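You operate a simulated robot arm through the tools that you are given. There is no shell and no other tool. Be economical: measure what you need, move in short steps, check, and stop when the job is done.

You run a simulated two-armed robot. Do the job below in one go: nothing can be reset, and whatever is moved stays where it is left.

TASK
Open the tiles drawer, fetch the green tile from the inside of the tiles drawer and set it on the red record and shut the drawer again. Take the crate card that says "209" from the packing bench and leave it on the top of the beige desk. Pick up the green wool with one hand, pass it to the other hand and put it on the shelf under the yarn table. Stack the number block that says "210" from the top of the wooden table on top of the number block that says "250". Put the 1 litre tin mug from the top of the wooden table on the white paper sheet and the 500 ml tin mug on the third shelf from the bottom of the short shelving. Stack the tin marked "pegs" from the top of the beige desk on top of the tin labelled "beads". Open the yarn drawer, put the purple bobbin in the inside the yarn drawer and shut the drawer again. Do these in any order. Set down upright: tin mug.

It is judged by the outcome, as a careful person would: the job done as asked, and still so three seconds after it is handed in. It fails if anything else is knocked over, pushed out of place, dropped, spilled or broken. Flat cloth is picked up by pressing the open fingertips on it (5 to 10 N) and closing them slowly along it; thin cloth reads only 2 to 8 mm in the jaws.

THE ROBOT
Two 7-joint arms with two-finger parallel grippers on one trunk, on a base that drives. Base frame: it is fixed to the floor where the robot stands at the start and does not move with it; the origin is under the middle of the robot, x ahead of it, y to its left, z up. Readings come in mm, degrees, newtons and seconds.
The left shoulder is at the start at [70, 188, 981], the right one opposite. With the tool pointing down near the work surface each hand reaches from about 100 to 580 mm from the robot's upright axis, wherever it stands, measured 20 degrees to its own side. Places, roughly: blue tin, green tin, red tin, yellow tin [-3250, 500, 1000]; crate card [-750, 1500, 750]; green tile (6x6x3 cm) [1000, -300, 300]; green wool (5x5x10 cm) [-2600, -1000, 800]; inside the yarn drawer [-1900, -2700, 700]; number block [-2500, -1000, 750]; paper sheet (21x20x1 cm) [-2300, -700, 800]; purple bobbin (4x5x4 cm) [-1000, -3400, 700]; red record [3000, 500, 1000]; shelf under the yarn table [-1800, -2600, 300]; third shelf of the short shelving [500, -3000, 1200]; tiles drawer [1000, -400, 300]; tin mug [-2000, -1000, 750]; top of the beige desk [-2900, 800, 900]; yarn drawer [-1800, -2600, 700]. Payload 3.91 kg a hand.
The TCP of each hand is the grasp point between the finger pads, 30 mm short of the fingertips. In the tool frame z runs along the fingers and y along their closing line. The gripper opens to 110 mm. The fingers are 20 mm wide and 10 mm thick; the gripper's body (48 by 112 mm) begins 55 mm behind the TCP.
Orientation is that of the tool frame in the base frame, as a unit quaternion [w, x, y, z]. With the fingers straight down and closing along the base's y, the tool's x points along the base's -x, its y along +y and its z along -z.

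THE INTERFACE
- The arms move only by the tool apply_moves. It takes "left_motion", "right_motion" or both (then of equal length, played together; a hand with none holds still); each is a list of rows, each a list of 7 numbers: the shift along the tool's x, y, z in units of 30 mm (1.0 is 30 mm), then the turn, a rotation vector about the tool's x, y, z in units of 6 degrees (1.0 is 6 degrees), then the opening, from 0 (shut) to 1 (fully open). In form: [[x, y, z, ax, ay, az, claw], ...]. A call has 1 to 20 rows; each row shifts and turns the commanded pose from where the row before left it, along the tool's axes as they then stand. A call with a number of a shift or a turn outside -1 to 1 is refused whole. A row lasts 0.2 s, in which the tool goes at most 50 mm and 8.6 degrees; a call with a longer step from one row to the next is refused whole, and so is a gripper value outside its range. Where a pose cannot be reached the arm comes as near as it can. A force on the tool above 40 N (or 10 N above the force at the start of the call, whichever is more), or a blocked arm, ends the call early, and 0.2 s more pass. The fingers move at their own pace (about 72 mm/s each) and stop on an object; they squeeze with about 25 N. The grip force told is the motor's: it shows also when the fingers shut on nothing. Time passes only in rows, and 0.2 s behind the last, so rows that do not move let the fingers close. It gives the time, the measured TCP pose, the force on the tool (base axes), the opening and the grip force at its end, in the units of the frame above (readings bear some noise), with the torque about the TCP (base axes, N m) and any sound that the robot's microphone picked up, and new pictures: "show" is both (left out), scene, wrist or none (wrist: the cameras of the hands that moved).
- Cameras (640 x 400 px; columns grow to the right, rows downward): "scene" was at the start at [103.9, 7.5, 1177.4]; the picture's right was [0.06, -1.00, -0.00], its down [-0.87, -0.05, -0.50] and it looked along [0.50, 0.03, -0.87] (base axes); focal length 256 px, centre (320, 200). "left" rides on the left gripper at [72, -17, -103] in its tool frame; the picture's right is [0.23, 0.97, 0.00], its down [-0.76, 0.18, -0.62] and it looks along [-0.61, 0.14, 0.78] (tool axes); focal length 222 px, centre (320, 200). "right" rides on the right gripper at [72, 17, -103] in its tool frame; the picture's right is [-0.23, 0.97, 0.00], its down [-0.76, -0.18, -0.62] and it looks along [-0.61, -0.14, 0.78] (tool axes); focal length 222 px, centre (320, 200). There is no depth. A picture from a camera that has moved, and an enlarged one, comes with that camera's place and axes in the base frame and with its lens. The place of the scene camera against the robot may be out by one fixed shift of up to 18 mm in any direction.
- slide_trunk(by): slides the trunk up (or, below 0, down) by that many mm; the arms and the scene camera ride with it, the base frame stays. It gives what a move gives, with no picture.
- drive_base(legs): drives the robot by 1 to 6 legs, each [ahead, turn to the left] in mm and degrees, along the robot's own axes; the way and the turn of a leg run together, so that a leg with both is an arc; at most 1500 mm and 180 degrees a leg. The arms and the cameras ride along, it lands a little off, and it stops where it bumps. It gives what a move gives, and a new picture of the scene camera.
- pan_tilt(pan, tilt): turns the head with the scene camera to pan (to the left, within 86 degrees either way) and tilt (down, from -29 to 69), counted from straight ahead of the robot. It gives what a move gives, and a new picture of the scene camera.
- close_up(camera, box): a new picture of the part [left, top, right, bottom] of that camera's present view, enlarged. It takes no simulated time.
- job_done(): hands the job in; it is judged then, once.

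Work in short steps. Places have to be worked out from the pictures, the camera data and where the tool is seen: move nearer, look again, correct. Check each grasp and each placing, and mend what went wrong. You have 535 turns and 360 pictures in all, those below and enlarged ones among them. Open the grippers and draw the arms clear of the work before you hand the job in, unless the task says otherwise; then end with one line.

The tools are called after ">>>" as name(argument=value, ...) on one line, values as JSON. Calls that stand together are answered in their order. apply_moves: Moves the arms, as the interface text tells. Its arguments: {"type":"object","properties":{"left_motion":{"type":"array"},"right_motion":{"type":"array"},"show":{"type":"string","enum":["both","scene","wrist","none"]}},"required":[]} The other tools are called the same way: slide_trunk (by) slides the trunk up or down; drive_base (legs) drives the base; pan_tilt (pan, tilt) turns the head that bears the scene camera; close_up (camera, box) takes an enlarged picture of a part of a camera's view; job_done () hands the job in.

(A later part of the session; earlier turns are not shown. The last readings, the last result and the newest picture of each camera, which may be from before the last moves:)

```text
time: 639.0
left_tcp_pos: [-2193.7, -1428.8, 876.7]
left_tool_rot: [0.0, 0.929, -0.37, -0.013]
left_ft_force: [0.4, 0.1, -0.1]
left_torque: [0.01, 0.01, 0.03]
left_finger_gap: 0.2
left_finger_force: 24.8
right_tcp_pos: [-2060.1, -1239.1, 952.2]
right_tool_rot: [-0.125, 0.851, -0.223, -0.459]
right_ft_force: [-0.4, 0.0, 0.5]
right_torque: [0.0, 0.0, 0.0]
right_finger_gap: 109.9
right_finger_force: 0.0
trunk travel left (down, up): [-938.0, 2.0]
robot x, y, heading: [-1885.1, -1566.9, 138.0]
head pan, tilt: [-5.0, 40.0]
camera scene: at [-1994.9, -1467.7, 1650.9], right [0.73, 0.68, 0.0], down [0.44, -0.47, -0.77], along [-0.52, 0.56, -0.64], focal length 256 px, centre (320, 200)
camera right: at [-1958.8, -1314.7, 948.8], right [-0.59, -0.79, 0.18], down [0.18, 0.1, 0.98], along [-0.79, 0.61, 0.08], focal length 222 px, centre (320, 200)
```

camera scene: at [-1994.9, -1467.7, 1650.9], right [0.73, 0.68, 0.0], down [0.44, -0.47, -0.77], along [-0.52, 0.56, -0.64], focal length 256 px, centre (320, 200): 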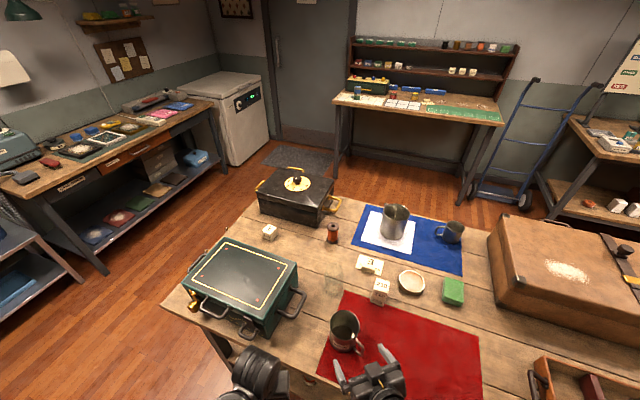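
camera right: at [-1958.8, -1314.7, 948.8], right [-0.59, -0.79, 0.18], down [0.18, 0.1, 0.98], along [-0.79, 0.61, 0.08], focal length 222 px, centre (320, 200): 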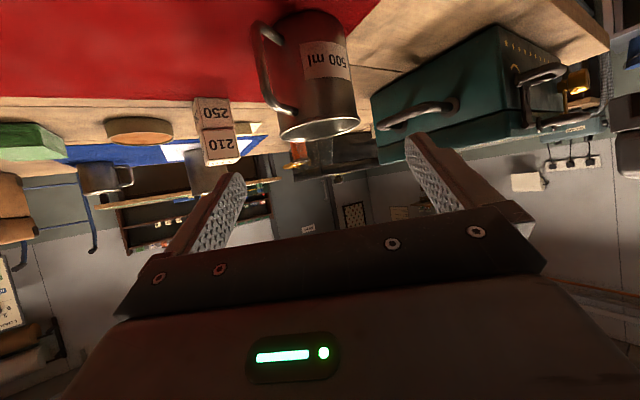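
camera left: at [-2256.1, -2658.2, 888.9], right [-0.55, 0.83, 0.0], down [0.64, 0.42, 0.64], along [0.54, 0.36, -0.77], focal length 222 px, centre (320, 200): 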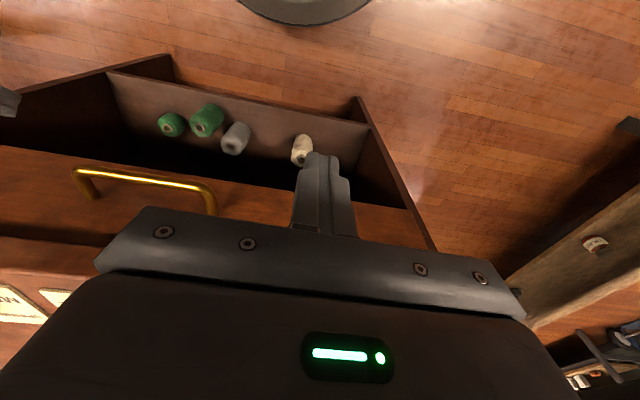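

Aligned. Advance 100 mm along the finger axis and check.

>>> apply_moves(right_motion=[[0, 0, 0.7, 0, 0, 0, 1], [0, 0, 0.7, 0, 0, 0, 1], [0, 0, 0.7, 0, 0, 0, 1], [0, 0, 0.6, 0, 0, 0, 1], [0, 0, 0.5, 0, 0, 0, 1]], show="both")

>>> close_up(camera="scene", box=[290, 290, 430, 400])

```text
time: 640.2
left_tcp_pos: [-2193.4, -1429.7, 876.8]
left_tool_rot: [0.0, 0.929, -0.37, -0.012]
left_ft_force: [0.5, -0.4, -1.4]
left_torque: [0.01, -0.01, -0.05]
left_finger_gap: 0.2
left_finger_force: 25.4
right_tcp_pos: [-2131.1, -1199.3, 897.6]
right_tool_rot: [-0.126, 0.85, -0.224, -0.459]
right_ft_force: [-0.4, -0.5, -0.9]
right_torque: [-0.02, -0.01, 0.02]
right_finger_gap: 110.0
right_finger_force: 0.1
trunk travel left (down, up): [-938.0, 2.0]
robot x, y, heading: [-1887.2, -1566.1, 138.1]
head pan, tilt: [-5.0, 40.0]
camera scene: at [-1995.1, -1467.7, 1650.9], right [0.73, 0.68, 0.0], down [0.44, -0.47, -0.77], along [-0.52, 0.56, -0.64], focal length 256 px, centre (320, 200)
camera right: at [-2030.4, -1275.2, 894.1], right [-0.59, -0.79, 0.18], down [0.18, 0.1, 0.98], along [-0.79, 0.61, 0.08], focal length 222 px, centre (320, 200)
```

scene: 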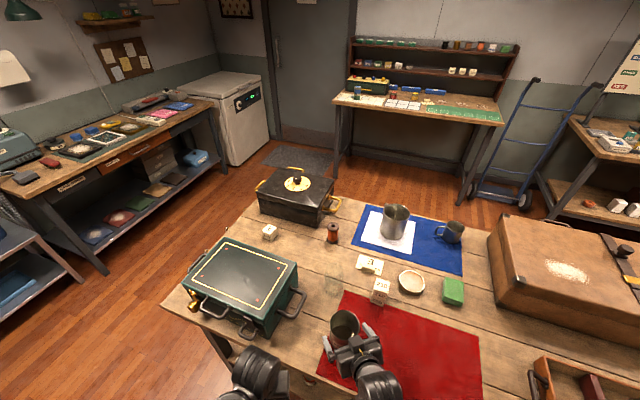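
right: 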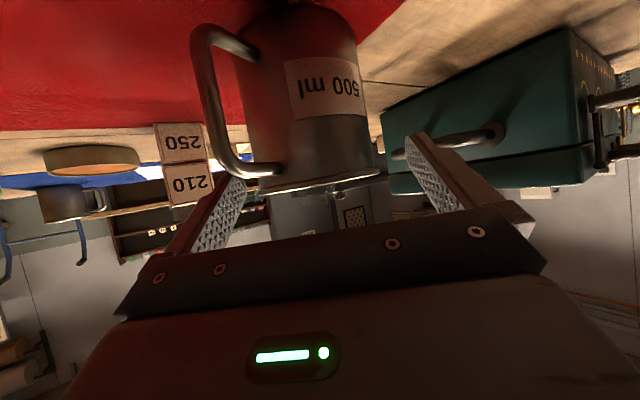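

```text
3.64 times, centred on (360, 345) of scene
camera zoom: at [-1995.1, -1467.7, 1650.9], right [0.73, 0.68, 0.0], down [0.44, -0.47, -0.77], along [-0.52, 0.56, -0.64], focal length 933 px, centre (174, -327)
```

zoom: 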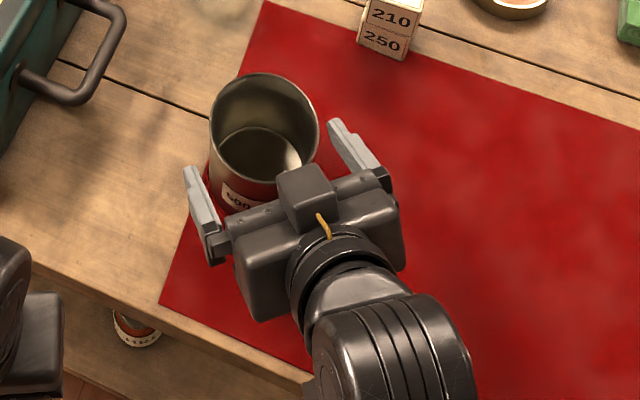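

The handle would foul the right finger in this grip, so I'll first turn the mug ~90° with a rim grip from above. Back out and bring the right hand upright.

>>> apply_moves(right_motion=[[0, 0, -0.8, 0, 0, 0, 1], [0, 0, -0.8, 0, 0, 0, 1], [0, 0, -0.8, 0, 0, 0, 1], [0, 0, -0.8, 0, 0, 0, 1], [0, 0, -0.5, 0, 1, 0, 0.6], [0, 0, 0, 0, 1, 0, 0.5], [0, 0, 0, 0, 1, 0, 0.4], [0, 0, 0, 0, 1, 0, 0.4], [0, 0, 0, 0, 1, 0, 0.4], [0, 0, 0, 0, 1, 0, 0.4], [0, 0, 0, 0, 1, 0, 0.4], [0, 0, 0, 0, 1, 0, 0.4], [0, 0, 0, 0, 1, 0, 0.4], [0, 0, 0, 0, 0.5, 0, 0.4]], show="wrist")

```text
time: 642.1
left_tcp_pos: [-2194.4, -1428.5, 875.9]
left_tool_rot: [0.001, 0.929, -0.37, -0.012]
left_ft_force: [-0.1, 1.2, 0.0]
left_torque: [-0.01, 0.0, 0.04]
left_finger_gap: 0.1
left_finger_force: 25.0
right_tcp_pos: [-1987.5, -1195.1, 936.2]
right_tool_rot: [-0.145, 0.95, -0.182, -0.206]
right_ft_force: [0.4, 1.0, -0.6]
right_torque: [0.01, 0.03, 0.02]
right_finger_gap: 44.1
right_finger_force: 0.0
trunk travel left (down, up): [-938.0, 2.0]
robot x, y, heading: [-1885.6, -1572.5, 138.1]
head pan, tilt: [-5.0, 40.0]
stopped in row 9 (right hand): the arm was blocked; the commanded pose is now the measured one
camera right: at [-1898.0, -1266.6, 991.3], right [-0.59, -0.8, -0.1], down [-0.36, 0.16, 0.92], along [-0.72, 0.58, -0.38], focal length 222 px, centre (320, 200)
```

right: 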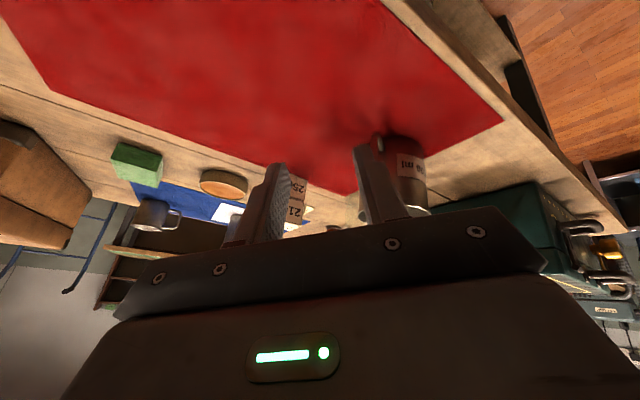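

>>> apply_moves(right_motion=[[-0.7, 0.4, -0.3, -0.5, 0, 0, 0.4], [-0.79, 0.46, 0.1, -0.5, 0, 0, 0.4], [-0.79, 0.46, 0.1, -0.5, 0.3, 0, 0.4], [-0.79, 0.46, 0.1, -0.5, 0.4, 0, 0.4], [-0.7, 0.46, 0, 0, 0.5, 0, 0.4], [-0.6, 0.46, 0, 0, 0.5, 0, 0.4], [-0.5, 0.4, 0, 0, 0.5, 0, 0.4], [0, 0, 0, 0, 0.5, 0, 0.4], [0, 0, 0, 0, 0.5, 0, 0.4]], show="both")

```text
time: 642.7
left_tcp_pos: [-2194.3, -1427.9, 876.2]
left_tool_rot: [0.0, 0.929, -0.371, -0.012]
left_ft_force: [0.5, -0.6, 0.0]
left_torque: [0.01, -0.02, 0.01]
left_finger_gap: 0.1
left_finger_force: 25.2
right_tcp_pos: [-1962.1, -1154.2, 940.3]
right_tool_rot: [-0.177, 0.963, -0.124, -0.158]
right_ft_force: [-0.9, 0.2, -0.6]
right_torque: [0.04, 0.02, 0.04]
right_finger_gap: 44.0
right_finger_force: 0.1
trunk travel left (down, up): [-938.0, 2.0]
robot x, y, heading: [-1886.4, -1567.9, 137.9]
head pan, tilt: [-5.0, 40.0]
stopped in row 2 (right hand): the arm was blocked; the commanded pose is now the measured one
camera scene: at [-1995.9, -1464.5, 1650.6], right [0.73, 0.68, 0.0], down [0.44, -0.47, -0.76], along [-0.52, 0.56, -0.64], focal length 256 px, centre (320, 200)
camera right: at [-1873.9, -1220.1, 1002.8], right [-0.49, -0.84, -0.21], down [-0.48, 0.06, 0.87], along [-0.72, 0.54, -0.44], focal length 222 px, centre (320, 200)
```

scene: 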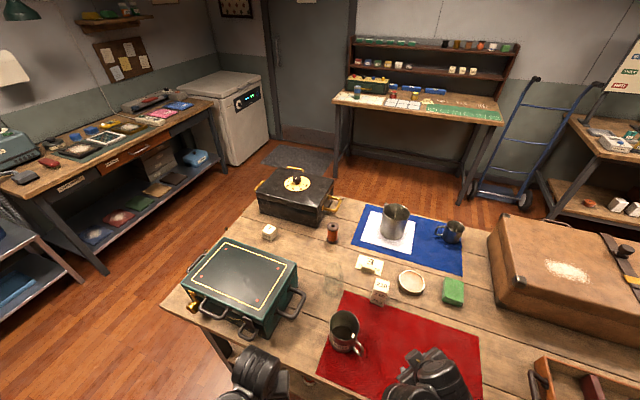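
right: 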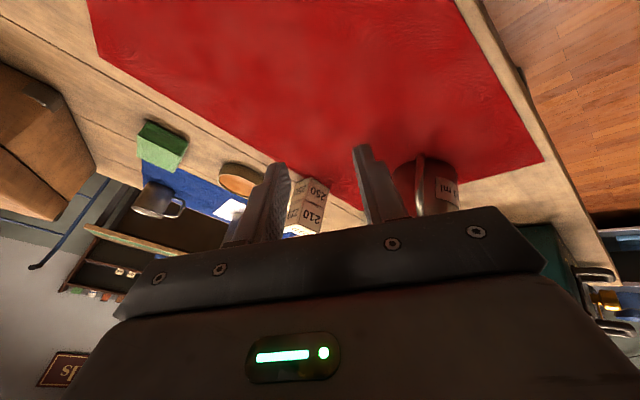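

The right arm is in an awkward configuration. Back the robot off and re-pose it in free space.

>>> drive_base(legs=[[-330, 0]])

>>> apply_moves(right_motion=[[0, 0, 0, 0.5, 0.7, 0.5, 0.4], [0, 0, 0.3, 0, 0.8, 0.8, 0.4], [0, 0, 0.3, 0, 0.8, 0.8, 0.4], [0, 0, 0.3, 0, 0.8, 0.8, 0.4], [0, 0, 0, 0, 0.8, 0.8, 0.4]], show="scene")

```text
time: 644.9
left_tcp_pos: [-1947.5, -1650.7, 876.9]
left_tool_rot: [0.0, 0.929, -0.37, -0.012]
left_ft_force: [-0.1, -1.0, 1.2]
left_torque: [0.02, 0.02, 0.02]
left_finger_gap: 0.0
left_finger_force: 24.8
right_tcp_pos: [-1715.4, -1376.1, 941.8]
right_tool_rot: [-0.177, 0.963, -0.122, -0.159]
right_ft_force: [0.8, -0.8, -0.8]
right_torque: [-0.02, 0.0, 0.02]
right_finger_gap: 44.1
right_finger_force: 0.0
trunk travel left (down, up): [-938.0, 2.0]
robot x, y, heading: [-1640.5, -1789.7, 138.3]
head pan, tilt: [-5.0, 40.0]
camera scene: at [-1748.6, -1688.5, 1650.9], right [0.73, 0.68, 0.0], down [0.44, -0.47, -0.77], along [-0.52, 0.56, -0.64], focal length 256 px, centre (320, 200)
```

scene: 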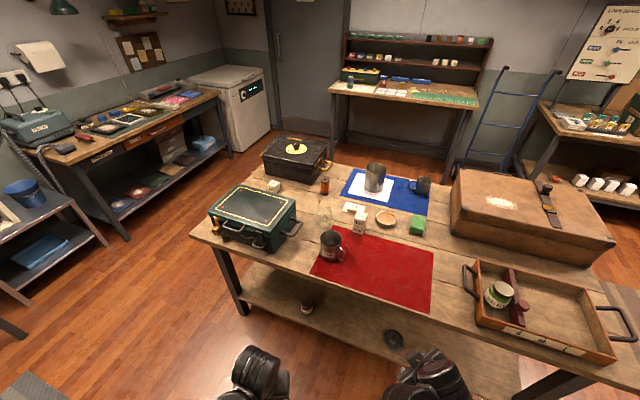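

```text
time: 645.4
left_tcp_pos: [-1949.2, -1649.3, 876.0]
left_tool_rot: [0.001, 0.929, -0.37, -0.013]
left_ft_force: [-0.2, -1.2, 0.4]
left_torque: [-0.04, 0.04, -0.02]
left_finger_gap: 0.0
left_finger_force: 25.4
right_tcp_pos: [-1653.0, -1309.1, 940.3]
right_tool_rot: [-0.266, 0.952, -0.14, -0.055]
right_ft_force: [-1.2, 0.2, 0.6]
right_torque: [0.01, -0.01, 0.02]
right_finger_gap: 44.1
right_finger_force: 0.0
right hand out of reach, approached as far as the arm can: row 2
trunk travel left (down, up): [-938.0, 2.0]
robot x, y, heading: [-1641.1, -1785.8, 138.1]
head pan, tilt: [-5.0, 40.0]
stopped in row 2 (right hand): the arm was blocked; the commanded pose is now the measured one
camera scene: at [-1748.9, -1686.3, 1650.7], right [0.73, 0.68, 0.0], down [0.44, -0.47, -0.76], along [-0.52, 0.56, -0.64], focal length 256 px, centre (320, 200)
```

scene: 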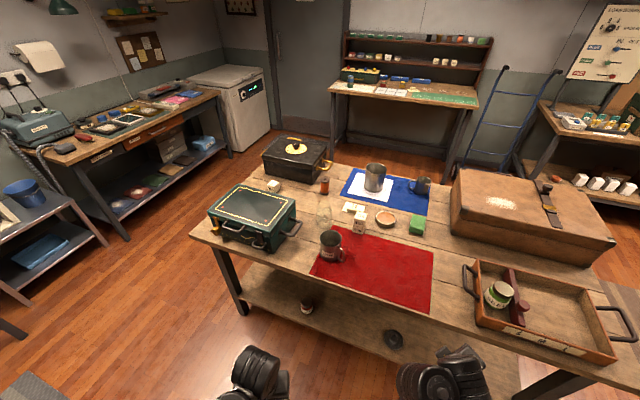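

>>> apply_moves(right_motion=[[0, 0, 0.8, 0, 0, 0, 0.4], [0, 0.3, 0.9, 0, 0, 0, 0.4], [0, 0.5, 0.9, 0, 0, 0, 0.4], [0, 0.8, 0.5, 0, 0, 0, 0.4], [0, 0.8, 0.2, 0, 0, 0, 0.4], [0, 0.8, 0, 0, 0, 0, 0.4]], show="scene")

```text
time: 646.8
left_tcp_pos: [-1946.4, -1651.9, 877.0]
left_tool_rot: [-0.001, 0.929, -0.37, -0.013]
left_ft_force: [-0.4, 0.2, -0.2]
left_torque: [0.03, 0.02, -0.02]
left_finger_gap: 0.0
left_finger_force: 25.1
right_tcp_pos: [-1684.0, -1337.9, 812.0]
right_tool_rot: [-0.268, 0.952, -0.14, -0.055]
right_ft_force: [-0.2, 0.6, -0.2]
right_torque: [-0.03, 0.02, -0.01]
right_finger_gap: 44.2
right_finger_force: 0.0
trunk travel left (down, up): [-938.0, 2.0]
robot x, y, heading: [-1637.4, -1787.2, 138.5]
head pan, tilt: [-5.0, 40.0]
camera scene: at [-1748.2, -1690.5, 1651.0], right [0.73, 0.68, 0.0], down [0.44, -0.47, -0.77], along [-0.52, 0.56, -0.64], focal length 256 px, centre (320, 200)
```

scene: 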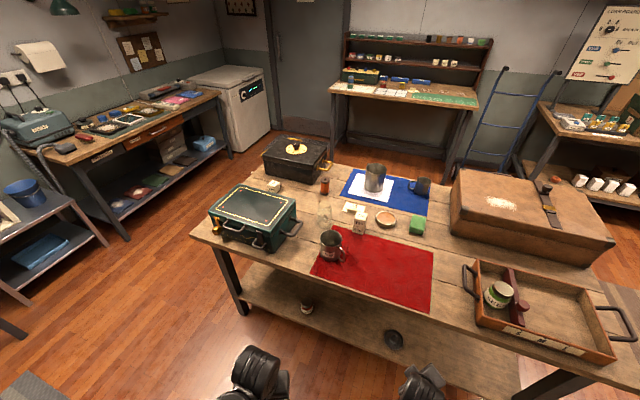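

Free now. Rotate to upright with default yaw.

>>> apply_moves(right_motion=[[0, 0.3, 0, -0.64, 0.41, 0.586, 0.4], [0, 0.3, 0, -0.64, 0.41, 0.586, 0.4], [0, 0.3, 0, -0.64, 0.41, 0.586, 0.4], [0, 0, 0, -0.64, 0.41, 0.586, 0.4], [0, 0, 0, -0.64, 0.41, 0.586, 0.4], [0, 0, 0, -0.64, 0.41, 0.586, 0.4], [0, 0, 0, -0.64, 0.41, 0.586, 0.4]], show="none")

```text
time: 648.4
left_tcp_pos: [-1948.2, -1651.6, 877.1]
left_tool_rot: [0.0, 0.929, -0.37, -0.013]
left_ft_force: [0.0, 0.3, 0.2]
left_torque: [0.0, -0.02, -0.01]
left_finger_gap: 0.0
left_finger_force: 24.9
right_tcp_pos: [-1691.6, -1360.3, 797.9]
right_tool_rot: [0.001, 0.933, -0.36, 0.0]
right_ft_force: [0.0, 0.1, 0.7]
right_torque: [0.01, 0.04, 0.01]
right_finger_gap: 44.1
right_finger_force: 0.0
trunk travel left (down, up): [-938.0, 2.0]
robot x, y, heading: [-1635.9, -1789.8, 138.0]
head pan, tilt: [-5.0, 40.0]
```

Raise and bring it toward the centre, then drive in.

>>> apply_moves(right_motion=[[0, 0.6, -0.8, 0, 0, 0, 0.4], [0, 0.8, -0.8, 0, 0, 0, 0.4], [0, 0.8, -0.8, 0, 0, 0, 0.4], [0, 0.8, -0.8, 0, 0, 0, 0.4], [0, 0.8, -0.8, 0, 0, 0, 0.4], [0, 0.8, -0.8, 0, 0, 0, 0.4], [0, 0.8, -0.8, 0, 0, 0, 0.4]], show="none")

>>> drive_base(legs=[[320, 0]])

>>> close_up(camera="right", box=[0, 0, 640, 400])

```text
time: 650.0
left_tcp_pos: [-1948.1, -1651.8, 876.7]
left_tool_rot: [-0.001, 0.928, -0.372, -0.013]
left_ft_force: [-0.1, 0.2, -1.2]
left_torque: [-0.04, 0.01, 0.04]
left_finger_gap: 0.1
left_finger_force: 24.5
right_tcp_pos: [-1797.5, -1475.2, 958.3]
right_tool_rot: [0.0, 0.933, -0.359, 0.001]
right_ft_force: [-1.3, -0.6, -0.4]
right_torque: [-0.02, 0.02, 0.01]
right_finger_gap: 43.9
right_finger_force: 0.0
right hand out of reach, approached as far as the arm can: row 7
trunk travel left (down, up): [-938.0, 2.0]
robot x, y, heading: [-1639.7, -1787.0, 138.2]
head pan, tilt: [-5.0, 40.0]
```

```text
time: 652.1
left_tcp_pos: [-2180.0, -1438.2, 876.2]
left_tool_rot: [-0.001, 0.927, -0.374, -0.013]
left_ft_force: [-0.7, 0.3, -0.8]
left_torque: [-0.02, -0.02, 0.02]
left_finger_gap: 0.1
left_finger_force: 25.2
right_tcp_pos: [-2027.5, -1264.2, 957.7]
right_tool_rot: [0.0, 0.932, -0.362, 0.0]
right_ft_force: [0.0, -0.3, -0.8]
right_torque: [-0.01, -0.03, -0.01]
right_finger_gap: 43.8
right_finger_force: 0.0
trunk travel left (down, up): [-938.0, 2.0]
robot x, y, heading: [-1875.6, -1575.2, 137.6]
head pan, tilt: [-5.0, 40.0]
camera scene: at [-1980.4, -1478.6, 1651.1], right [0.73, 0.68, 0.0], down [0.44, -0.47, -0.77], along [-0.52, 0.56, -0.64], focal length 256 px, centre (320, 200)
```

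scene: 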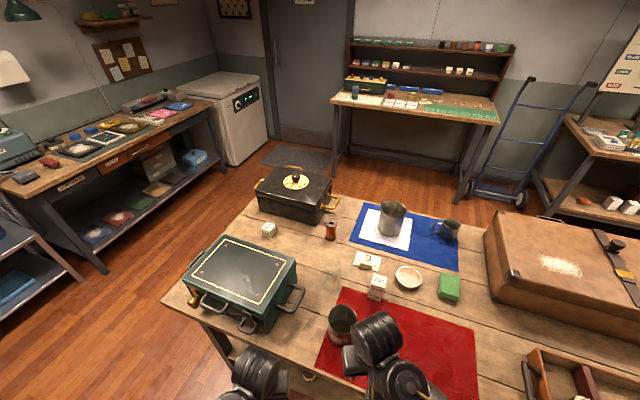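

```text
1.00 times, centred on (320, 200) of right (not enlarged: the box is as wide or as high as the picture)
camera zoom: at [-1986.8, -1323.6, 1062.6], right [-0.82, -0.57, 0.0], down [-0.44, 0.64, 0.62], along [-0.35, 0.51, -0.78], focal length 222 px, centre (320, 200)
```

zoom: 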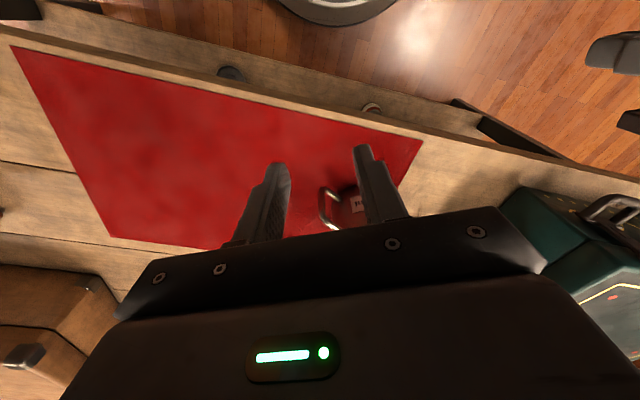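

>>> apply_moves(right_motion=[[0, 0.4, -0.5, 0, 0, 0, 0.4], [-0.6, 0.4, -0.5, 0, 0, 0, 0.4], [-0.9, 0.4, -0.2, 0, 0, 0, 0.4], [-0.9, 0.4, 0, 0, 0, 0, 0.4], [-0.9, 0.4, 0, 0, 0, 0, 0.4], [-0.9, 0.4, 0, 0, 0, 0, 0.4], [-0.8, 0, 0, 0, 0, 0, 0.4]], show="wrist")

```text
time: 653.7
left_tcp_pos: [-2180.7, -1437.9, 876.7]
left_tool_rot: [0.0, 0.928, -0.372, -0.012]
left_ft_force: [0.4, -0.5, 0.5]
left_torque: [-0.01, 0.02, -0.01]
left_finger_gap: 0.0
left_finger_force: 25.4
right_tcp_pos: [-2169.7, -1207.9, 960.1]
right_tool_rot: [0.001, 0.933, -0.361, 0.001]
right_ft_force: [-0.2, 0.1, 0.1]
right_torque: [-0.03, 0.01, 0.0]
right_finger_gap: 43.9
right_finger_force: 0.0
right hand out of reach, approached as far as the arm can: row 1, 2
trunk travel left (down, up): [-938.0, 2.0]
robot x, y, heading: [-1875.6, -1575.9, 137.6]
head pan, tilt: [-5.0, 40.0]
camera right: at [-2127.9, -1267.7, 1065.0], right [-0.82, -0.57, 0.0], down [-0.44, 0.64, 0.62], along [-0.35, 0.51, -0.78], focal length 222 px, centre (320, 200)
```

right: 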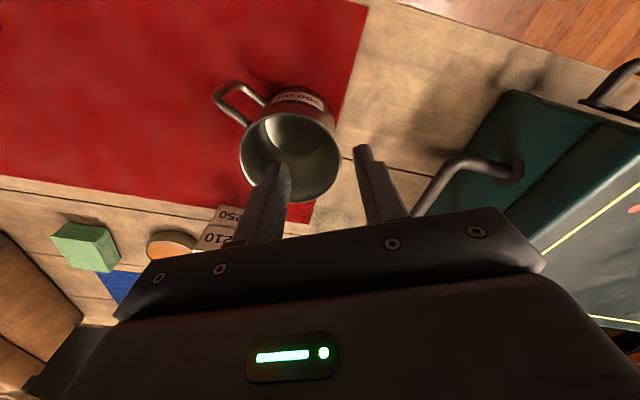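

Shift 13 mm left so the wall is between the fingers, descend 36 mm and close on the rim.

>>> apply_moves(right_motion=[[0, 0.45, 0.1, 0, 0, 0, 0.4], [0, 0, 0.5, 0, 0, 0, 0.4], [0, 0, 0.5, 0, 0, 0, 0.4], [0, 0, 0.1, 0, 0, 0, 0.2], [0, 0, 0, 0, 0, 0, 0], [0, 0, 0, 0, 0, 0, 0]], show="wrist")

```text
time: 655.1
left_tcp_pos: [-2181.1, -1437.9, 877.1]
left_tool_rot: [-0.001, 0.928, -0.373, -0.013]
left_ft_force: [0.0, 0.3, 0.5]
left_torque: [0.0, -0.01, 0.0]
left_finger_gap: 0.0
left_finger_force: 24.8
right_tcp_pos: [-2177.0, -1218.5, 927.2]
right_tool_rot: [0.0, 0.932, -0.362, 0.0]
right_ft_force: [0.1, 0.1, -0.1]
right_torque: [-0.03, 0.02, -0.01]
right_finger_gap: 0.0
right_finger_force: 24.7
trunk travel left (down, up): [-938.0, 2.0]
robot x, y, heading: [-1873.0, -1577.6, 137.7]
head pan, tilt: [-5.0, 40.0]
camera right: at [-2135.1, -1278.0, 1030.9], right [-0.82, -0.57, 0.0], down [-0.44, 0.64, 0.62], along [-0.35, 0.51, -0.78], focal length 222 px, centre (320, 200)
```

right: 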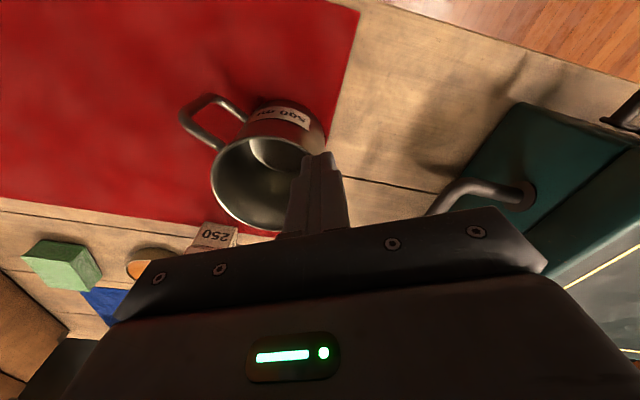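

The rim is lower than thought (<897). Open, descend 30 mm more, and close again.

>>> apply_moves(right_motion=[[0, 0, -0.4, 0, 0, 0, 0.4], [0, 0.15, 0, 0, 0, 0, 0.4], [0, 0, 0.5, 0, 0, 0, 0.4], [0, 0, 0.5, 0, 0, 0, 0.4], [0, 0, 0.4, 0, 0, 0, 0.4], [0, 0, 0, 0, 0, 0, 0.2], [0, 0, 0, 0, 0, 0, 0], [0, 0, 0, 0, 0, 0, 0]], show="wrist")

```text
time: 656.9
left_tcp_pos: [-2180.9, -1439.1, 876.6]
left_tool_rot: [0.0, 0.928, -0.373, -0.013]
left_ft_force: [-0.6, 0.4, -0.4]
left_torque: [-0.01, 0.01, -0.02]
left_finger_gap: 0.0
left_finger_force: 24.9
right_tcp_pos: [-2177.9, -1223.3, 898.7]
right_tool_rot: [0.0, 0.933, -0.361, 0.0]
right_ft_force: [0.1, -2.1, 5.6]
right_torque: [-0.1, -0.44, -0.09]
right_finger_gap: 5.1
right_finger_force: 25.4
trunk travel left (down, up): [-938.0, 2.0]
robot x, y, heading: [-1875.2, -1575.6, 138.0]
head pan, tilt: [-5.0, 40.0]
camera right: at [-2136.6, -1283.0, 1002.2], right [-0.82, -0.57, 0.0], down [-0.44, 0.64, 0.62], along [-0.35, 0.51, -0.78], focal length 222 px, centre (320, 200)
```

right: 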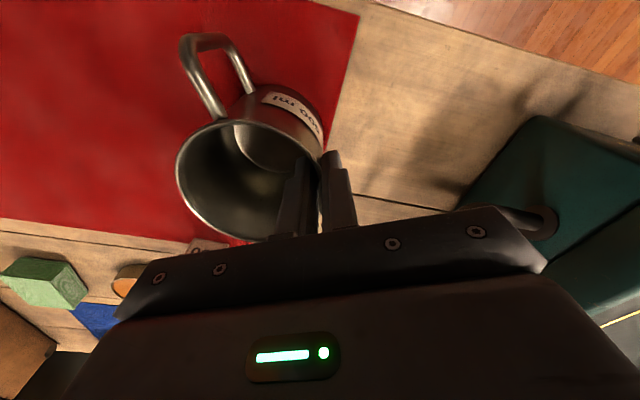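

Rim gripped. Lift 15 mm and rotate −90° so the handle ends up facing away.

>>> apply_moves(right_motion=[[0, 0, -0.5, 0, 0, 0, 0], [0, 0, 0, 0, 0, -1, 0], [0, 0, 0, 0, 0, -1, 0], [0, 0, 0, 0, 0, -1, 0], [0, 0, 0, 0, 0, -1, 0], [0, 0, 0, 0, 0, -1, 0], [0, 0, 0, 0, 0, -1, 0], [0, 0, 0, 0, 0, -1, 0], [0, 0, 0, 0, 0, -1, 0], [0, 0, 0, 0, 0, -1, 0], [0, 0, 0, 0, 0, -1, 0], [0, 0, 0, 0, 0, -1, 0], [0, 0, 0, 0, 0, -1, 0], [0, 0, 0, 0, 0, -1, 0], [0, 0, 0, 0, 0, -1, 0]], show="both")

```text
time: 660.1
left_tcp_pos: [-2180.3, -1438.3, 876.9]
left_tool_rot: [-0.001, 0.928, -0.373, -0.013]
left_ft_force: [-0.2, 1.4, -0.2]
left_torque: [0.01, -0.01, -0.01]
left_finger_gap: 0.0
left_finger_force: 24.6
right_tcp_pos: [-2175.7, -1220.6, 910.4]
right_tool_rot: [0.001, 0.935, 0.356, 0.003]
right_ft_force: [1.2, 0.2, -1.2]
right_torque: [-0.04, -0.04, -0.02]
right_finger_gap: 4.9
right_finger_force: 24.9
trunk travel left (down, up): [-938.0, 2.0]
robot x, y, heading: [-1872.6, -1578.8, 137.8]
head pan, tilt: [-5.0, 40.0]
camera scene: at [-1981.5, -1477.5, 1650.9], right [0.73, 0.68, 0.0], down [0.44, -0.47, -0.77], along [-0.52, 0.56, -0.64], focal length 256 px, centre (320, 200)
camera right: at [-2111.3, -1184.3, 1014.5], right [0.48, -0.88, 0.0], down [-0.69, -0.37, 0.62], along [-0.54, -0.3, -0.79], focal length 222 px, centre (320, 200)
```

scene: 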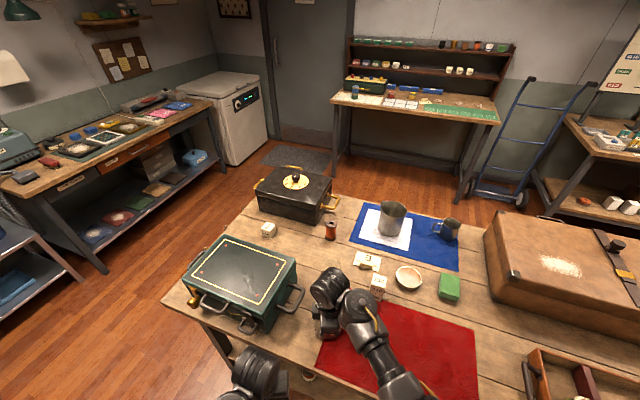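
right: 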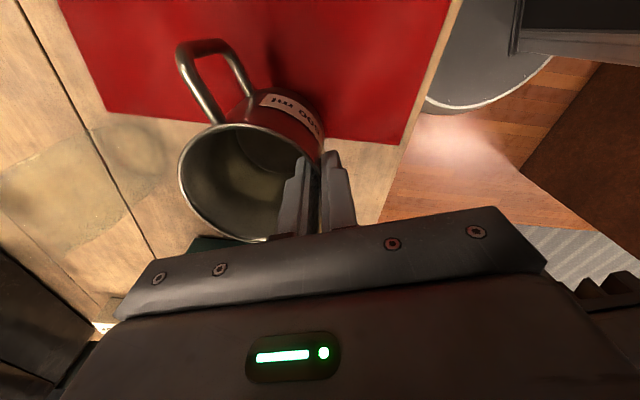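

The handle now points ~65°. Rotate 30° more so it faces well away, then set the mug down.

>>> apply_moves(right_motion=[[0, 0, 0, 0, 0, -1, 0], [0, 0, 0, 0, 0, -1, 0], [0, 0, 0, 0, 0, -1, 0], [0, 0, 0, 0, 0, -1, 0], [0, 0, 0, 0, 0, -1, 0]], show="none")

>>> apply_moves(right_motion=[[0, 0, 0.25, 0, 0, 0, 0], [0, 0, 0.1, 0, 0, 0, 0], [0, 0, 0.06, 0, 0, 0, 0]], show="wrist")

```text
time: 661.3
left_tcp_pos: [-2181.4, -1439.8, 876.0]
left_tool_rot: [0.0, 0.928, -0.373, -0.013]
left_ft_force: [0.0, 0.6, 0.3]
left_torque: [-0.02, -0.02, 0.04]
left_finger_gap: 0.0
left_finger_force: 25.2
right_tcp_pos: [-2164.1, -1216.2, 902.9]
right_tool_rot: [0.005, 0.812, 0.584, 0.015]
right_ft_force: [-0.4, 0.5, -2.5]
right_torque: [0.02, -0.06, -0.02]
right_finger_gap: 4.3
right_finger_force: 25.3
trunk travel left (down, up): [-938.0, 2.0]
robot x, y, heading: [-1871.1, -1578.7, 137.8]
head pan, tilt: [-5.0, 40.0]
```

```text
time: 662.1
left_tcp_pos: [-2179.3, -1438.8, 876.9]
left_tool_rot: [0.0, 0.928, -0.373, -0.013]
left_ft_force: [0.5, -0.1, -0.6]
left_torque: [0.04, -0.01, -0.02]
left_finger_gap: 0.0
left_finger_force: 25.2
right_tcp_pos: [-2174.3, -1219.0, 899.1]
right_tool_rot: [0.001, 0.811, 0.585, 0.004]
right_ft_force: [3.9, -0.7, 6.9]
right_torque: [0.21, 0.24, -0.11]
right_finger_gap: 4.7
right_finger_force: 25.2
trunk travel left (down, up): [-938.0, 2.0]
robot x, y, heading: [-1872.1, -1575.3, 137.8]
head pan, tilt: [-5.0, 40.0]
camera right: at [-2135.9, -1154.9, 1003.1], right [0.85, -0.52, 0.0], down [-0.41, -0.67, 0.62], along [-0.32, -0.53, -0.79], focal length 222 px, centre (320, 200)
```

right: 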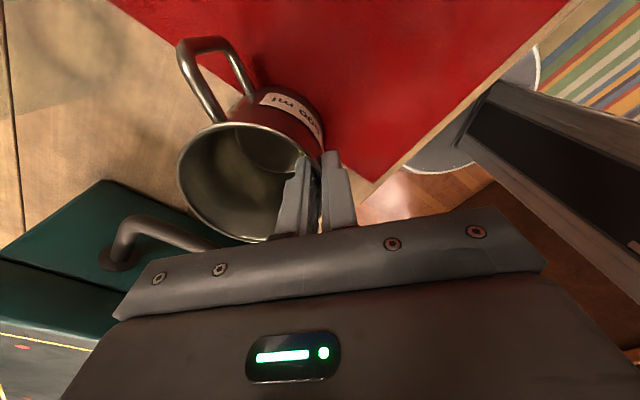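

Shift it 50 mm away from the teal box's handle before releasing.

>>> apply_moves(right_motion=[[0, 0, -0.4, 0, 0, 0, 0], [0.27, 0.8, 0, 0, 0, 0, 0], [0.27, 0.8, 0, 0, 0, 0, 0], [0, 0, 0.25, 0, 0, 0, 0], [0, 0, 0.12, 0, 0, 0, 0], [0, 0, 0.05, 0, 0, 0, 0]], show="none")

>>> apply_moves(right_motion=[[0, 0, 0, 0, 0, 0, 0.25], [0, 0, 0, 0, 0, 0, 0.35], [0, 0, -0.7, 0, 0, 0, 0.35], [0, 0, -0.8, 0, 0, 0, 0.35]], show="both")

```text
time: 663.5
left_tcp_pos: [-2181.0, -1436.9, 877.0]
left_tool_rot: [-0.001, 0.928, -0.373, -0.014]
left_ft_force: [-0.3, 0.1, -0.4]
left_torque: [0.0, 0.0, 0.02]
left_finger_gap: 0.0
left_finger_force: 24.7
right_tcp_pos: [-2128.3, -1223.0, 899.1]
right_tool_rot: [0.0, 0.81, 0.586, 0.0]
right_ft_force: [-0.3, -0.4, -2.0]
right_torque: [-0.01, -0.05, -0.02]
right_finger_gap: 4.6
right_finger_force: 25.0
trunk travel left (down, up): [-938.0, 2.0]
robot x, y, heading: [-1876.6, -1575.2, 137.7]
head pan, tilt: [-5.0, 40.0]
```

```text
time: 664.7
left_tcp_pos: [-2180.7, -1438.8, 875.9]
left_tool_rot: [-0.001, 0.928, -0.373, -0.013]
left_ft_force: [-0.1, 0.5, -0.4]
left_torque: [0.01, 0.01, 0.02]
left_finger_gap: 0.0
left_finger_force: 25.2
right_tcp_pos: [-2105.9, -1197.9, 933.7]
right_tool_rot: [-0.003, 0.813, 0.582, 0.031]
right_ft_force: [0.1, -0.5, 0.8]
right_torque: [0.02, 0.0, -0.02]
right_finger_gap: 38.6
right_finger_force: 0.1
trunk travel left (down, up): [-938.0, 2.0]
robot x, y, heading: [-1876.4, -1577.6, 137.6]
head pan, tilt: [-5.0, 40.0]
stopped in row 4 (right hand): the arm was blocked; the commanded pose is now the measured one
camera scene: at [-1981.7, -1477.7, 1650.9], right [0.73, 0.68, 0.0], down [0.44, -0.47, -0.77], along [-0.52, 0.56, -0.64], focal length 256 px, centre (320, 200)
camera right: at [-2070.8, -1138.2, 1041.7], right [0.85, -0.53, 0.02], down [-0.44, -0.69, 0.58], along [-0.29, -0.5, -0.82], focal length 222 px, centre (320, 200)
```

scene: 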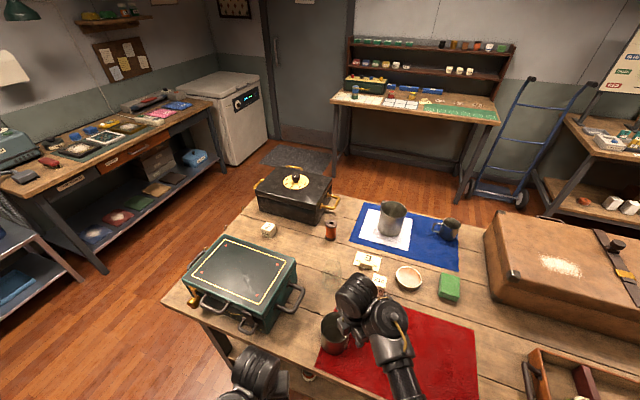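
right: 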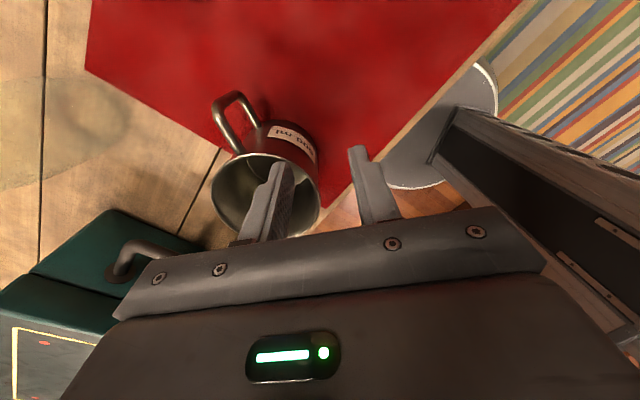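

Mug released upright with handle facing away. Unwind the hand's yaw and rise.

>>> apply_moves(right_motion=[[0, 0, 0, 0, 0, 0.7, 0.35], [0, 0, 0, 0, 0, 1, 0.35], [0, 0, 0, 0, 0, 1, 0.35], [0, 0, 0, 0, 0, 1, 0.35], [0, 0, 0, 0, 0, 1, 0.35], [0, 0, -0.3, 0, 0, 1, 0.35], [0, 0, -0.5, 0, 0, 1, 0.35], [0, 0, -0.5, 0, 0, 1, 0.35], [0, 0, 0, 0, 0, 1, 0.35], [0, 0, 0, 0, 0, 1, 0.35], [0, 0, 0, 0, 0, 1, 0.35], [0, 0, 0, 0, 0, 1, 0.35]], show="wrist")

```text
time: 666.6
left_tcp_pos: [-2179.5, -1437.4, 877.9]
left_tool_rot: [0.0, 0.928, -0.372, -0.013]
left_ft_force: [-0.3, 0.3, 0.1]
left_torque: [0.02, 0.01, -0.01]
left_finger_gap: 0.0
left_finger_force: 24.9
right_tcp_pos: [-2088.7, -1202.7, 955.4]
right_tool_rot: [-0.016, 0.978, 0.208, 0.024]
right_ft_force: [-2.7, 16.6, -9.7]
right_torque: [-2.33, 0.2, 1.25]
right_finger_gap: 38.7
right_finger_force: 0.2
right hand out of reach, approached as far as the arm can: row 8
trunk travel left (down, up): [-938.0, 2.0]
robot x, y, heading: [-1872.6, -1579.1, 137.9]
head pan, tilt: [-5.0, 40.0]
stopped in row 9 (right hand): the force on the tool passed its limit at 91 N (the readings are from after the stop); the commanded pose is now the measured one
camera right: at [-2020.1, -1190.3, 1063.3], right [0.19, -0.98, -0.03], down [-0.79, -0.17, 0.58], along [-0.58, -0.09, -0.81], focal length 222 px, centre (320, 200)
```

right: 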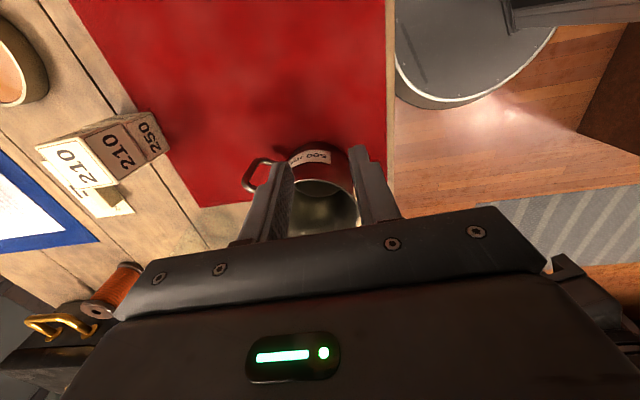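

Self-contact again in this pose. Relax slightly and back off to re-pose freely.

>>> apply_moves(right_motion=[[0, 0, 0, 0, 0, -0.7, 0.35]], show="none")

>>> drive_base(legs=[[-330, 0]])

>>> apply_moves(right_motion=[[0, 0, 0.8, 0, 0, 0, 0.5], [0, 0, 0.9, 0, 0, 0.5, 0.5], [0, 0, 0.9, 0, 0, 1, 0.5], [0, 0, 0.6, 0, 0, 1, 0.5], [0, 0, 0, 0, 0, 1, 0.5], [0, 0, 0, 0, 0, 1, 0.5], [0, 0, 0, 0, 0, 1, 0.5], [0, 0, 0, 0, 0, 1, 0.5], [0, 0, 0, 0, 0, 1, 0.5]], show="scene")

```text
time: 667.0
left_tcp_pos: [-2180.3, -1438.1, 876.6]
left_tool_rot: [0.0, 0.928, -0.373, -0.013]
left_ft_force: [-0.2, 0.3, -0.6]
left_torque: [0.01, 0.0, -0.02]
left_finger_gap: 0.0
left_finger_force: 24.7
right_tcp_pos: [-2088.2, -1201.7, 954.9]
right_tool_rot: [-0.014, 0.97, 0.243, 0.026]
right_ft_force: [-0.7, 0.4, 0.6]
right_torque: [0.05, 0.01, 0.0]
right_finger_gap: 38.5
right_finger_force: 0.0
trunk travel left (down, up): [-938.0, 2.0]
robot x, y, heading: [-1873.0, -1573.4, 137.8]
head pan, tilt: [-5.0, 40.0]
```

```text
time: 669.2
left_tcp_pos: [-1937.7, -1659.6, 876.7]
left_tool_rot: [0.0, 0.928, -0.372, -0.013]
left_ft_force: [0.2, 0.9, -0.7]
left_torque: [0.03, -0.01, -0.02]
left_finger_gap: 0.0
left_finger_force: 25.2
right_tcp_pos: [-1848.0, -1422.4, 955.5]
right_tool_rot: [-0.014, 0.969, 0.245, 0.027]
right_ft_force: [-0.4, 1.1, -0.2]
right_torque: [0.01, 0.05, 0.01]
right_finger_gap: 38.4
right_finger_force: 0.0
trunk travel left (down, up): [-938.0, 2.0]
robot x, y, heading: [-1629.0, -1794.5, 138.4]
head pan, tilt: [-5.0, 40.0]
camera scene: at [-1739.4, -1697.1, 1650.8], right [0.73, 0.68, 0.0], down [0.44, -0.47, -0.77], along [-0.52, 0.56, -0.64], focal length 256 px, centre (320, 200)
```

scene: 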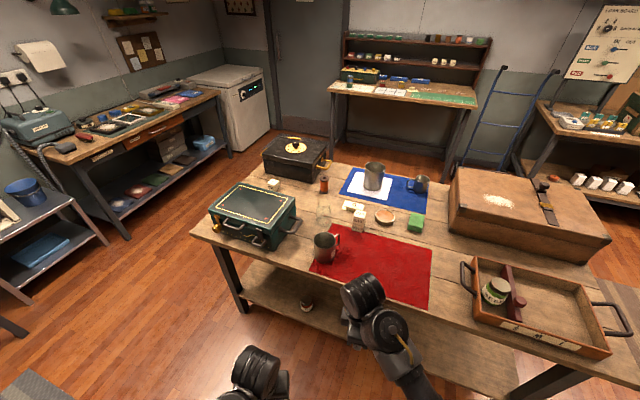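

```text
time: 671.2
left_tcp_pos: [-1937.5, -1659.4, 877.0]
left_tool_rot: [-0.001, 0.928, -0.372, -0.013]
left_ft_force: [0.3, -0.4, 0.4]
left_torque: [0.01, 0.01, 0.02]
left_finger_gap: 0.1
left_finger_force: 25.1
right_tcp_pos: [-1844.9, -1418.7, 859.0]
right_tool_rot: [-0.023, 0.989, -0.145, 0.018]
right_ft_force: [-1.3, -0.7, -0.2]
right_torque: [-0.02, -0.01, -0.02]
right_finger_gap: 54.9
right_finger_force: 0.1
trunk travel left (down, up): [-938.0, 2.0]
robot x, y, heading: [-1631.0, -1797.4, 138.1]
head pan, tilt: [-5.0, 40.0]
camera scene: at [-1738.6, -1697.9, 1651.0], right [0.73, 0.68, 0.0], down [0.44, -0.47, -0.77], along [-0.52, 0.56, -0.64], focal length 256 px, centre (320, 200)
```

scene: 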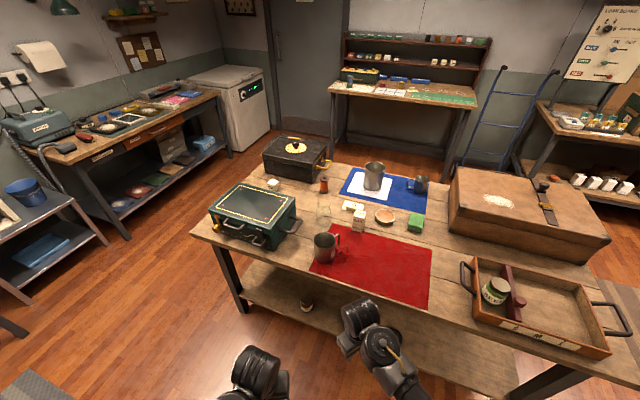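

>>> apply_moves(right_motion=[[0, 0, 0, 0, 0, 1, 0.9], [0, 0, 0, 0, 0, 1, 0.9], [0, 0, 0, 0, 0, 1, 0.9], [0, 0, 0, 0, 0, 1, 1], [0, 0, 0, 0, -1, 0, 1], [0, 0, 0, 0, -1, 0, 1], [0, 0, 0, 0, -1, 0, 1], [0, 0, 0, 0, -1, 0, 1], [0, 0, 0, 0, -1, 0, 1], [0, 0, 0, 0, -1, 0, 1], [0, 0, 0, 0, -1, 0, 1], [0, 0, 0, 0, -1, 0, 1], [0, 0, 0, 0, -1, 0, 1], [0, 0, 0, 0, -1, 0, 1]], show="none")

>>> close_up(camera="scene", box=[280, 200, 380, 280])

```text
time: 674.2
left_tcp_pos: [-1938.7, -1660.5, 877.8]
left_tool_rot: [0.0, 0.929, -0.371, -0.013]
left_ft_force: [0.8, 0.7, 0.2]
left_torque: [-0.01, 0.02, 0.0]
left_finger_gap: 0.3
left_finger_force: 24.7
right_tcp_pos: [-1843.5, -1418.3, 861.0]
right_tool_rot: [-0.198, 0.818, -0.288, -0.458]
right_ft_force: [0.0, -0.5, -0.8]
right_torque: [0.02, -0.03, 0.03]
right_finger_gap: 110.3
right_finger_force: 0.2
trunk travel left (down, up): [-938.0, 2.0]
robot x, y, heading: [-1627.6, -1795.4, 138.0]
head pan, tilt: [-5.0, 40.0]
```

```text
5.00 times, centred on (330, 240) of scene
camera zoom: at [-1738.1, -1698.6, 1651.1], right [0.73, 0.68, 0.0], down [0.44, -0.47, -0.77], along [-0.52, 0.56, -0.64], focal length 1283 px, centre (270, 0)
```

zoom: 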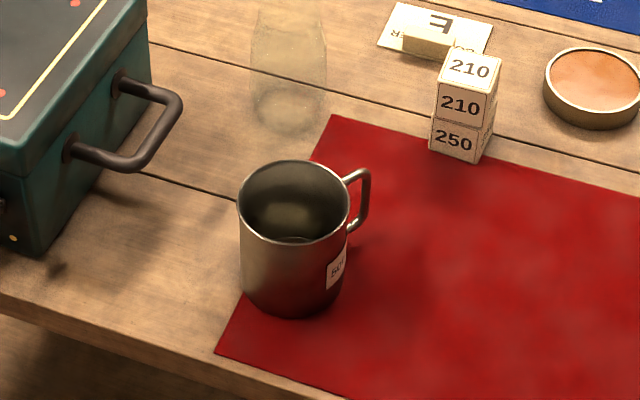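

Handle now points ~76°; approaching along ~112° clears it. Reposition to heading 112 in front of the mug.

>>> drive_base(legs=[[0, 59.4], [400, 0], [0, -85.4]])

>>> close_up(camera="scene", box=[240, 160, 440, 300])

```text
time: 683.1
left_tcp_pos: [-2222.7, -1659.7, 877.9]
left_tool_rot: [-0.002, 0.817, -0.577, -0.012]
left_ft_force: [-0.5, 0.4, 0.7]
left_torque: [0.01, 0.02, -0.01]
left_finger_gap: 0.2
left_finger_force: 24.8
right_tcp_pos: [-2028.9, -1487.7, 860.2]
right_tool_rot: [-0.298, 0.729, -0.47, -0.398]
right_ft_force: [0.0, 0.3, -0.3]
right_torque: [0.0, 0.0, 0.0]
right_finger_gap: 109.8
right_finger_force: 0.0
trunk travel left (down, up): [-938.0, 2.0]
robot x, y, heading: [-2013.7, -1921.3, 111.3]
head pan, tilt: [-5.0, 40.0]
camera scene: at [-2065.0, -1790.4, 1651.0], right [0.96, 0.28, 0.0], down [0.18, -0.62, -0.77], along [-0.21, 0.74, -0.64], focal length 256 px, centre (320, 200)
```

scene: 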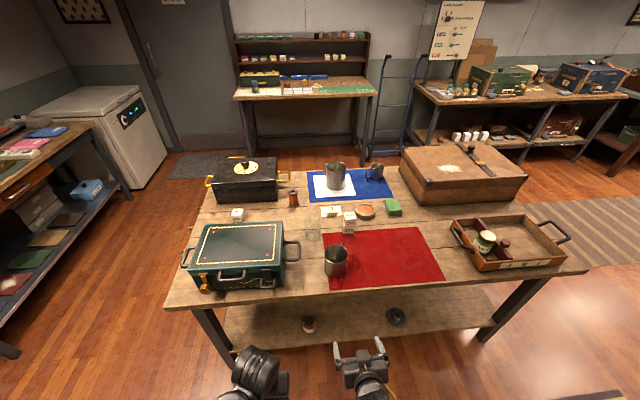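

```text
2.86 times, centred on (340, 230) of scene
camera zoom: at [-2065.0, -1790.4, 1651.0], right [0.96, 0.28, 0.0], down [0.18, -0.62, -0.77], along [-0.21, 0.74, -0.64], focal length 733 px, centre (263, 114)
```

zoom: 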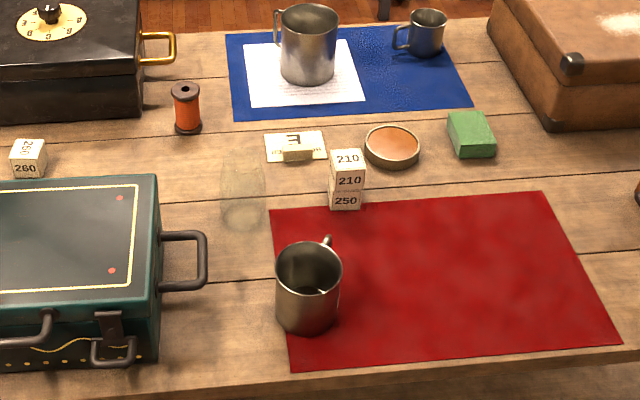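

Handle is at the back. Mug centre (-2171,-1195). Shift the hand 26 mm left and drive in 215 mm.

>>> apply_moves(right_motion=[[0, 0.45, 0, 0, 0, 0, 1], [-0.25, 0.45, 0, 0, 0, 0, 1]], show="none")

>>> drive_base(legs=[[215, 0]])

>>> close_up(camera="scene", box=[270, 250, 430, 370])

>>> close_up(camera="right", box=[0, 0, 640, 400])

```text
time: 683.7
left_tcp_pos: [-2223.7, -1661.7, 876.9]
left_tool_rot: [-0.003, 0.817, -0.576, -0.013]
left_ft_force: [0.6, 0.5, -0.7]
left_torque: [0.01, -0.01, 0.01]
left_finger_gap: 0.0
left_finger_force: 24.8
right_tcp_pos: [-2057.2, -1495.6, 863.9]
right_tool_rot: [-0.297, 0.73, -0.469, -0.399]
right_ft_force: [-0.2, 0.1, 0.3]
right_torque: [-0.01, 0.0, 0.01]
right_finger_gap: 109.9
right_finger_force: 0.1
trunk travel left (down, up): [-938.0, 2.0]
robot x, y, heading: [-2009.7, -1924.3, 111.2]
head pan, tilt: [-5.0, 40.0]
```

```text
time: 685.3
left_tcp_pos: [-2300.1, -1459.2, 876.7]
left_tool_rot: [-0.002, 0.817, -0.577, -0.013]
left_ft_force: [0.0, -0.7, 0.3]
left_torque: [-0.03, -0.02, 0.01]
left_finger_gap: 0.1
left_finger_force: 24.7
right_tcp_pos: [-2135.5, -1293.7, 864.7]
right_tool_rot: [-0.298, 0.729, -0.47, -0.399]
right_ft_force: [-0.3, 0.1, 0.1]
right_torque: [-0.02, 0.04, -0.01]
right_finger_gap: 109.8
right_finger_force: 0.1
trunk travel left (down, up): [-938.0, 2.0]
robot x, y, heading: [-2090.3, -1718.4, 111.1]
head pan, tilt: [-5.0, 40.0]
camera scene: at [-2142.5, -1590.0, 1651.1], right [0.96, 0.28, 0.0], down [0.18, -0.62, -0.77], along [-0.21, 0.74, -0.64], focal length 256 px, centre (320, 200)
```

scene: 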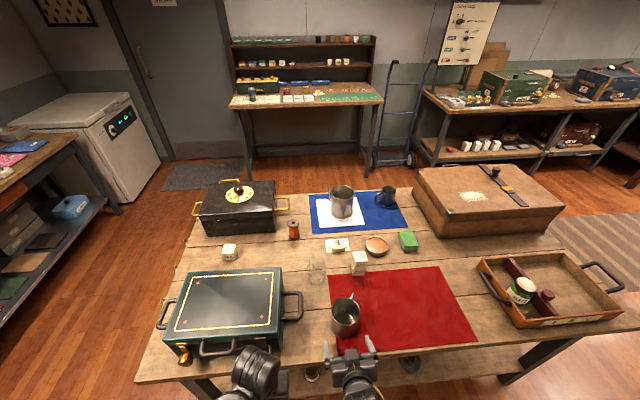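

```text
3.33 times, centred on (350, 310) of scene
camera zoom: at [-2142.5, -1590.0, 1651.1], right [0.96, 0.28, 0.0], down [0.18, -0.62, -0.77], along [-0.21, 0.74, -0.64], focal length 855 px, centre (220, -167)
```

zoom: 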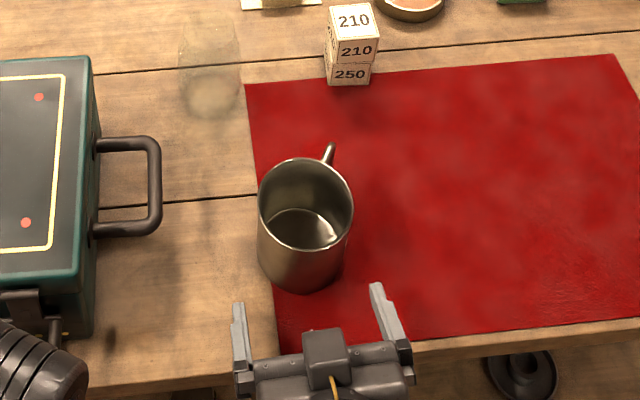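

```text
1.00 times, centred on (320, 200) of right (not enlarged: the box is as wide or as high as the picture)
camera zoom: at [-2101.9, -1415.3, 854.3], right [-0.95, -0.27, 0.14], down [0.17, -0.1, 0.98], along [-0.25, 0.96, 0.14], focal length 222 px, centre (320, 200)
```

zoom: 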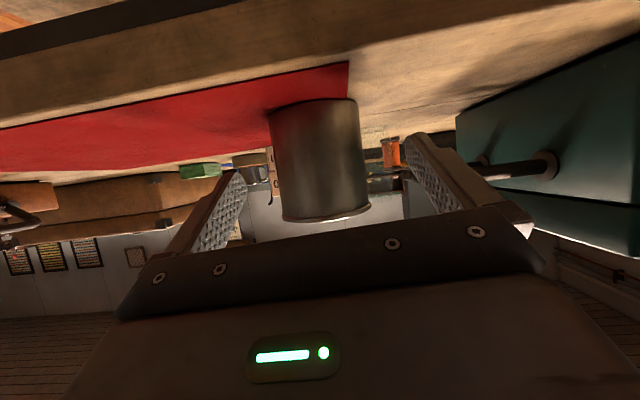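

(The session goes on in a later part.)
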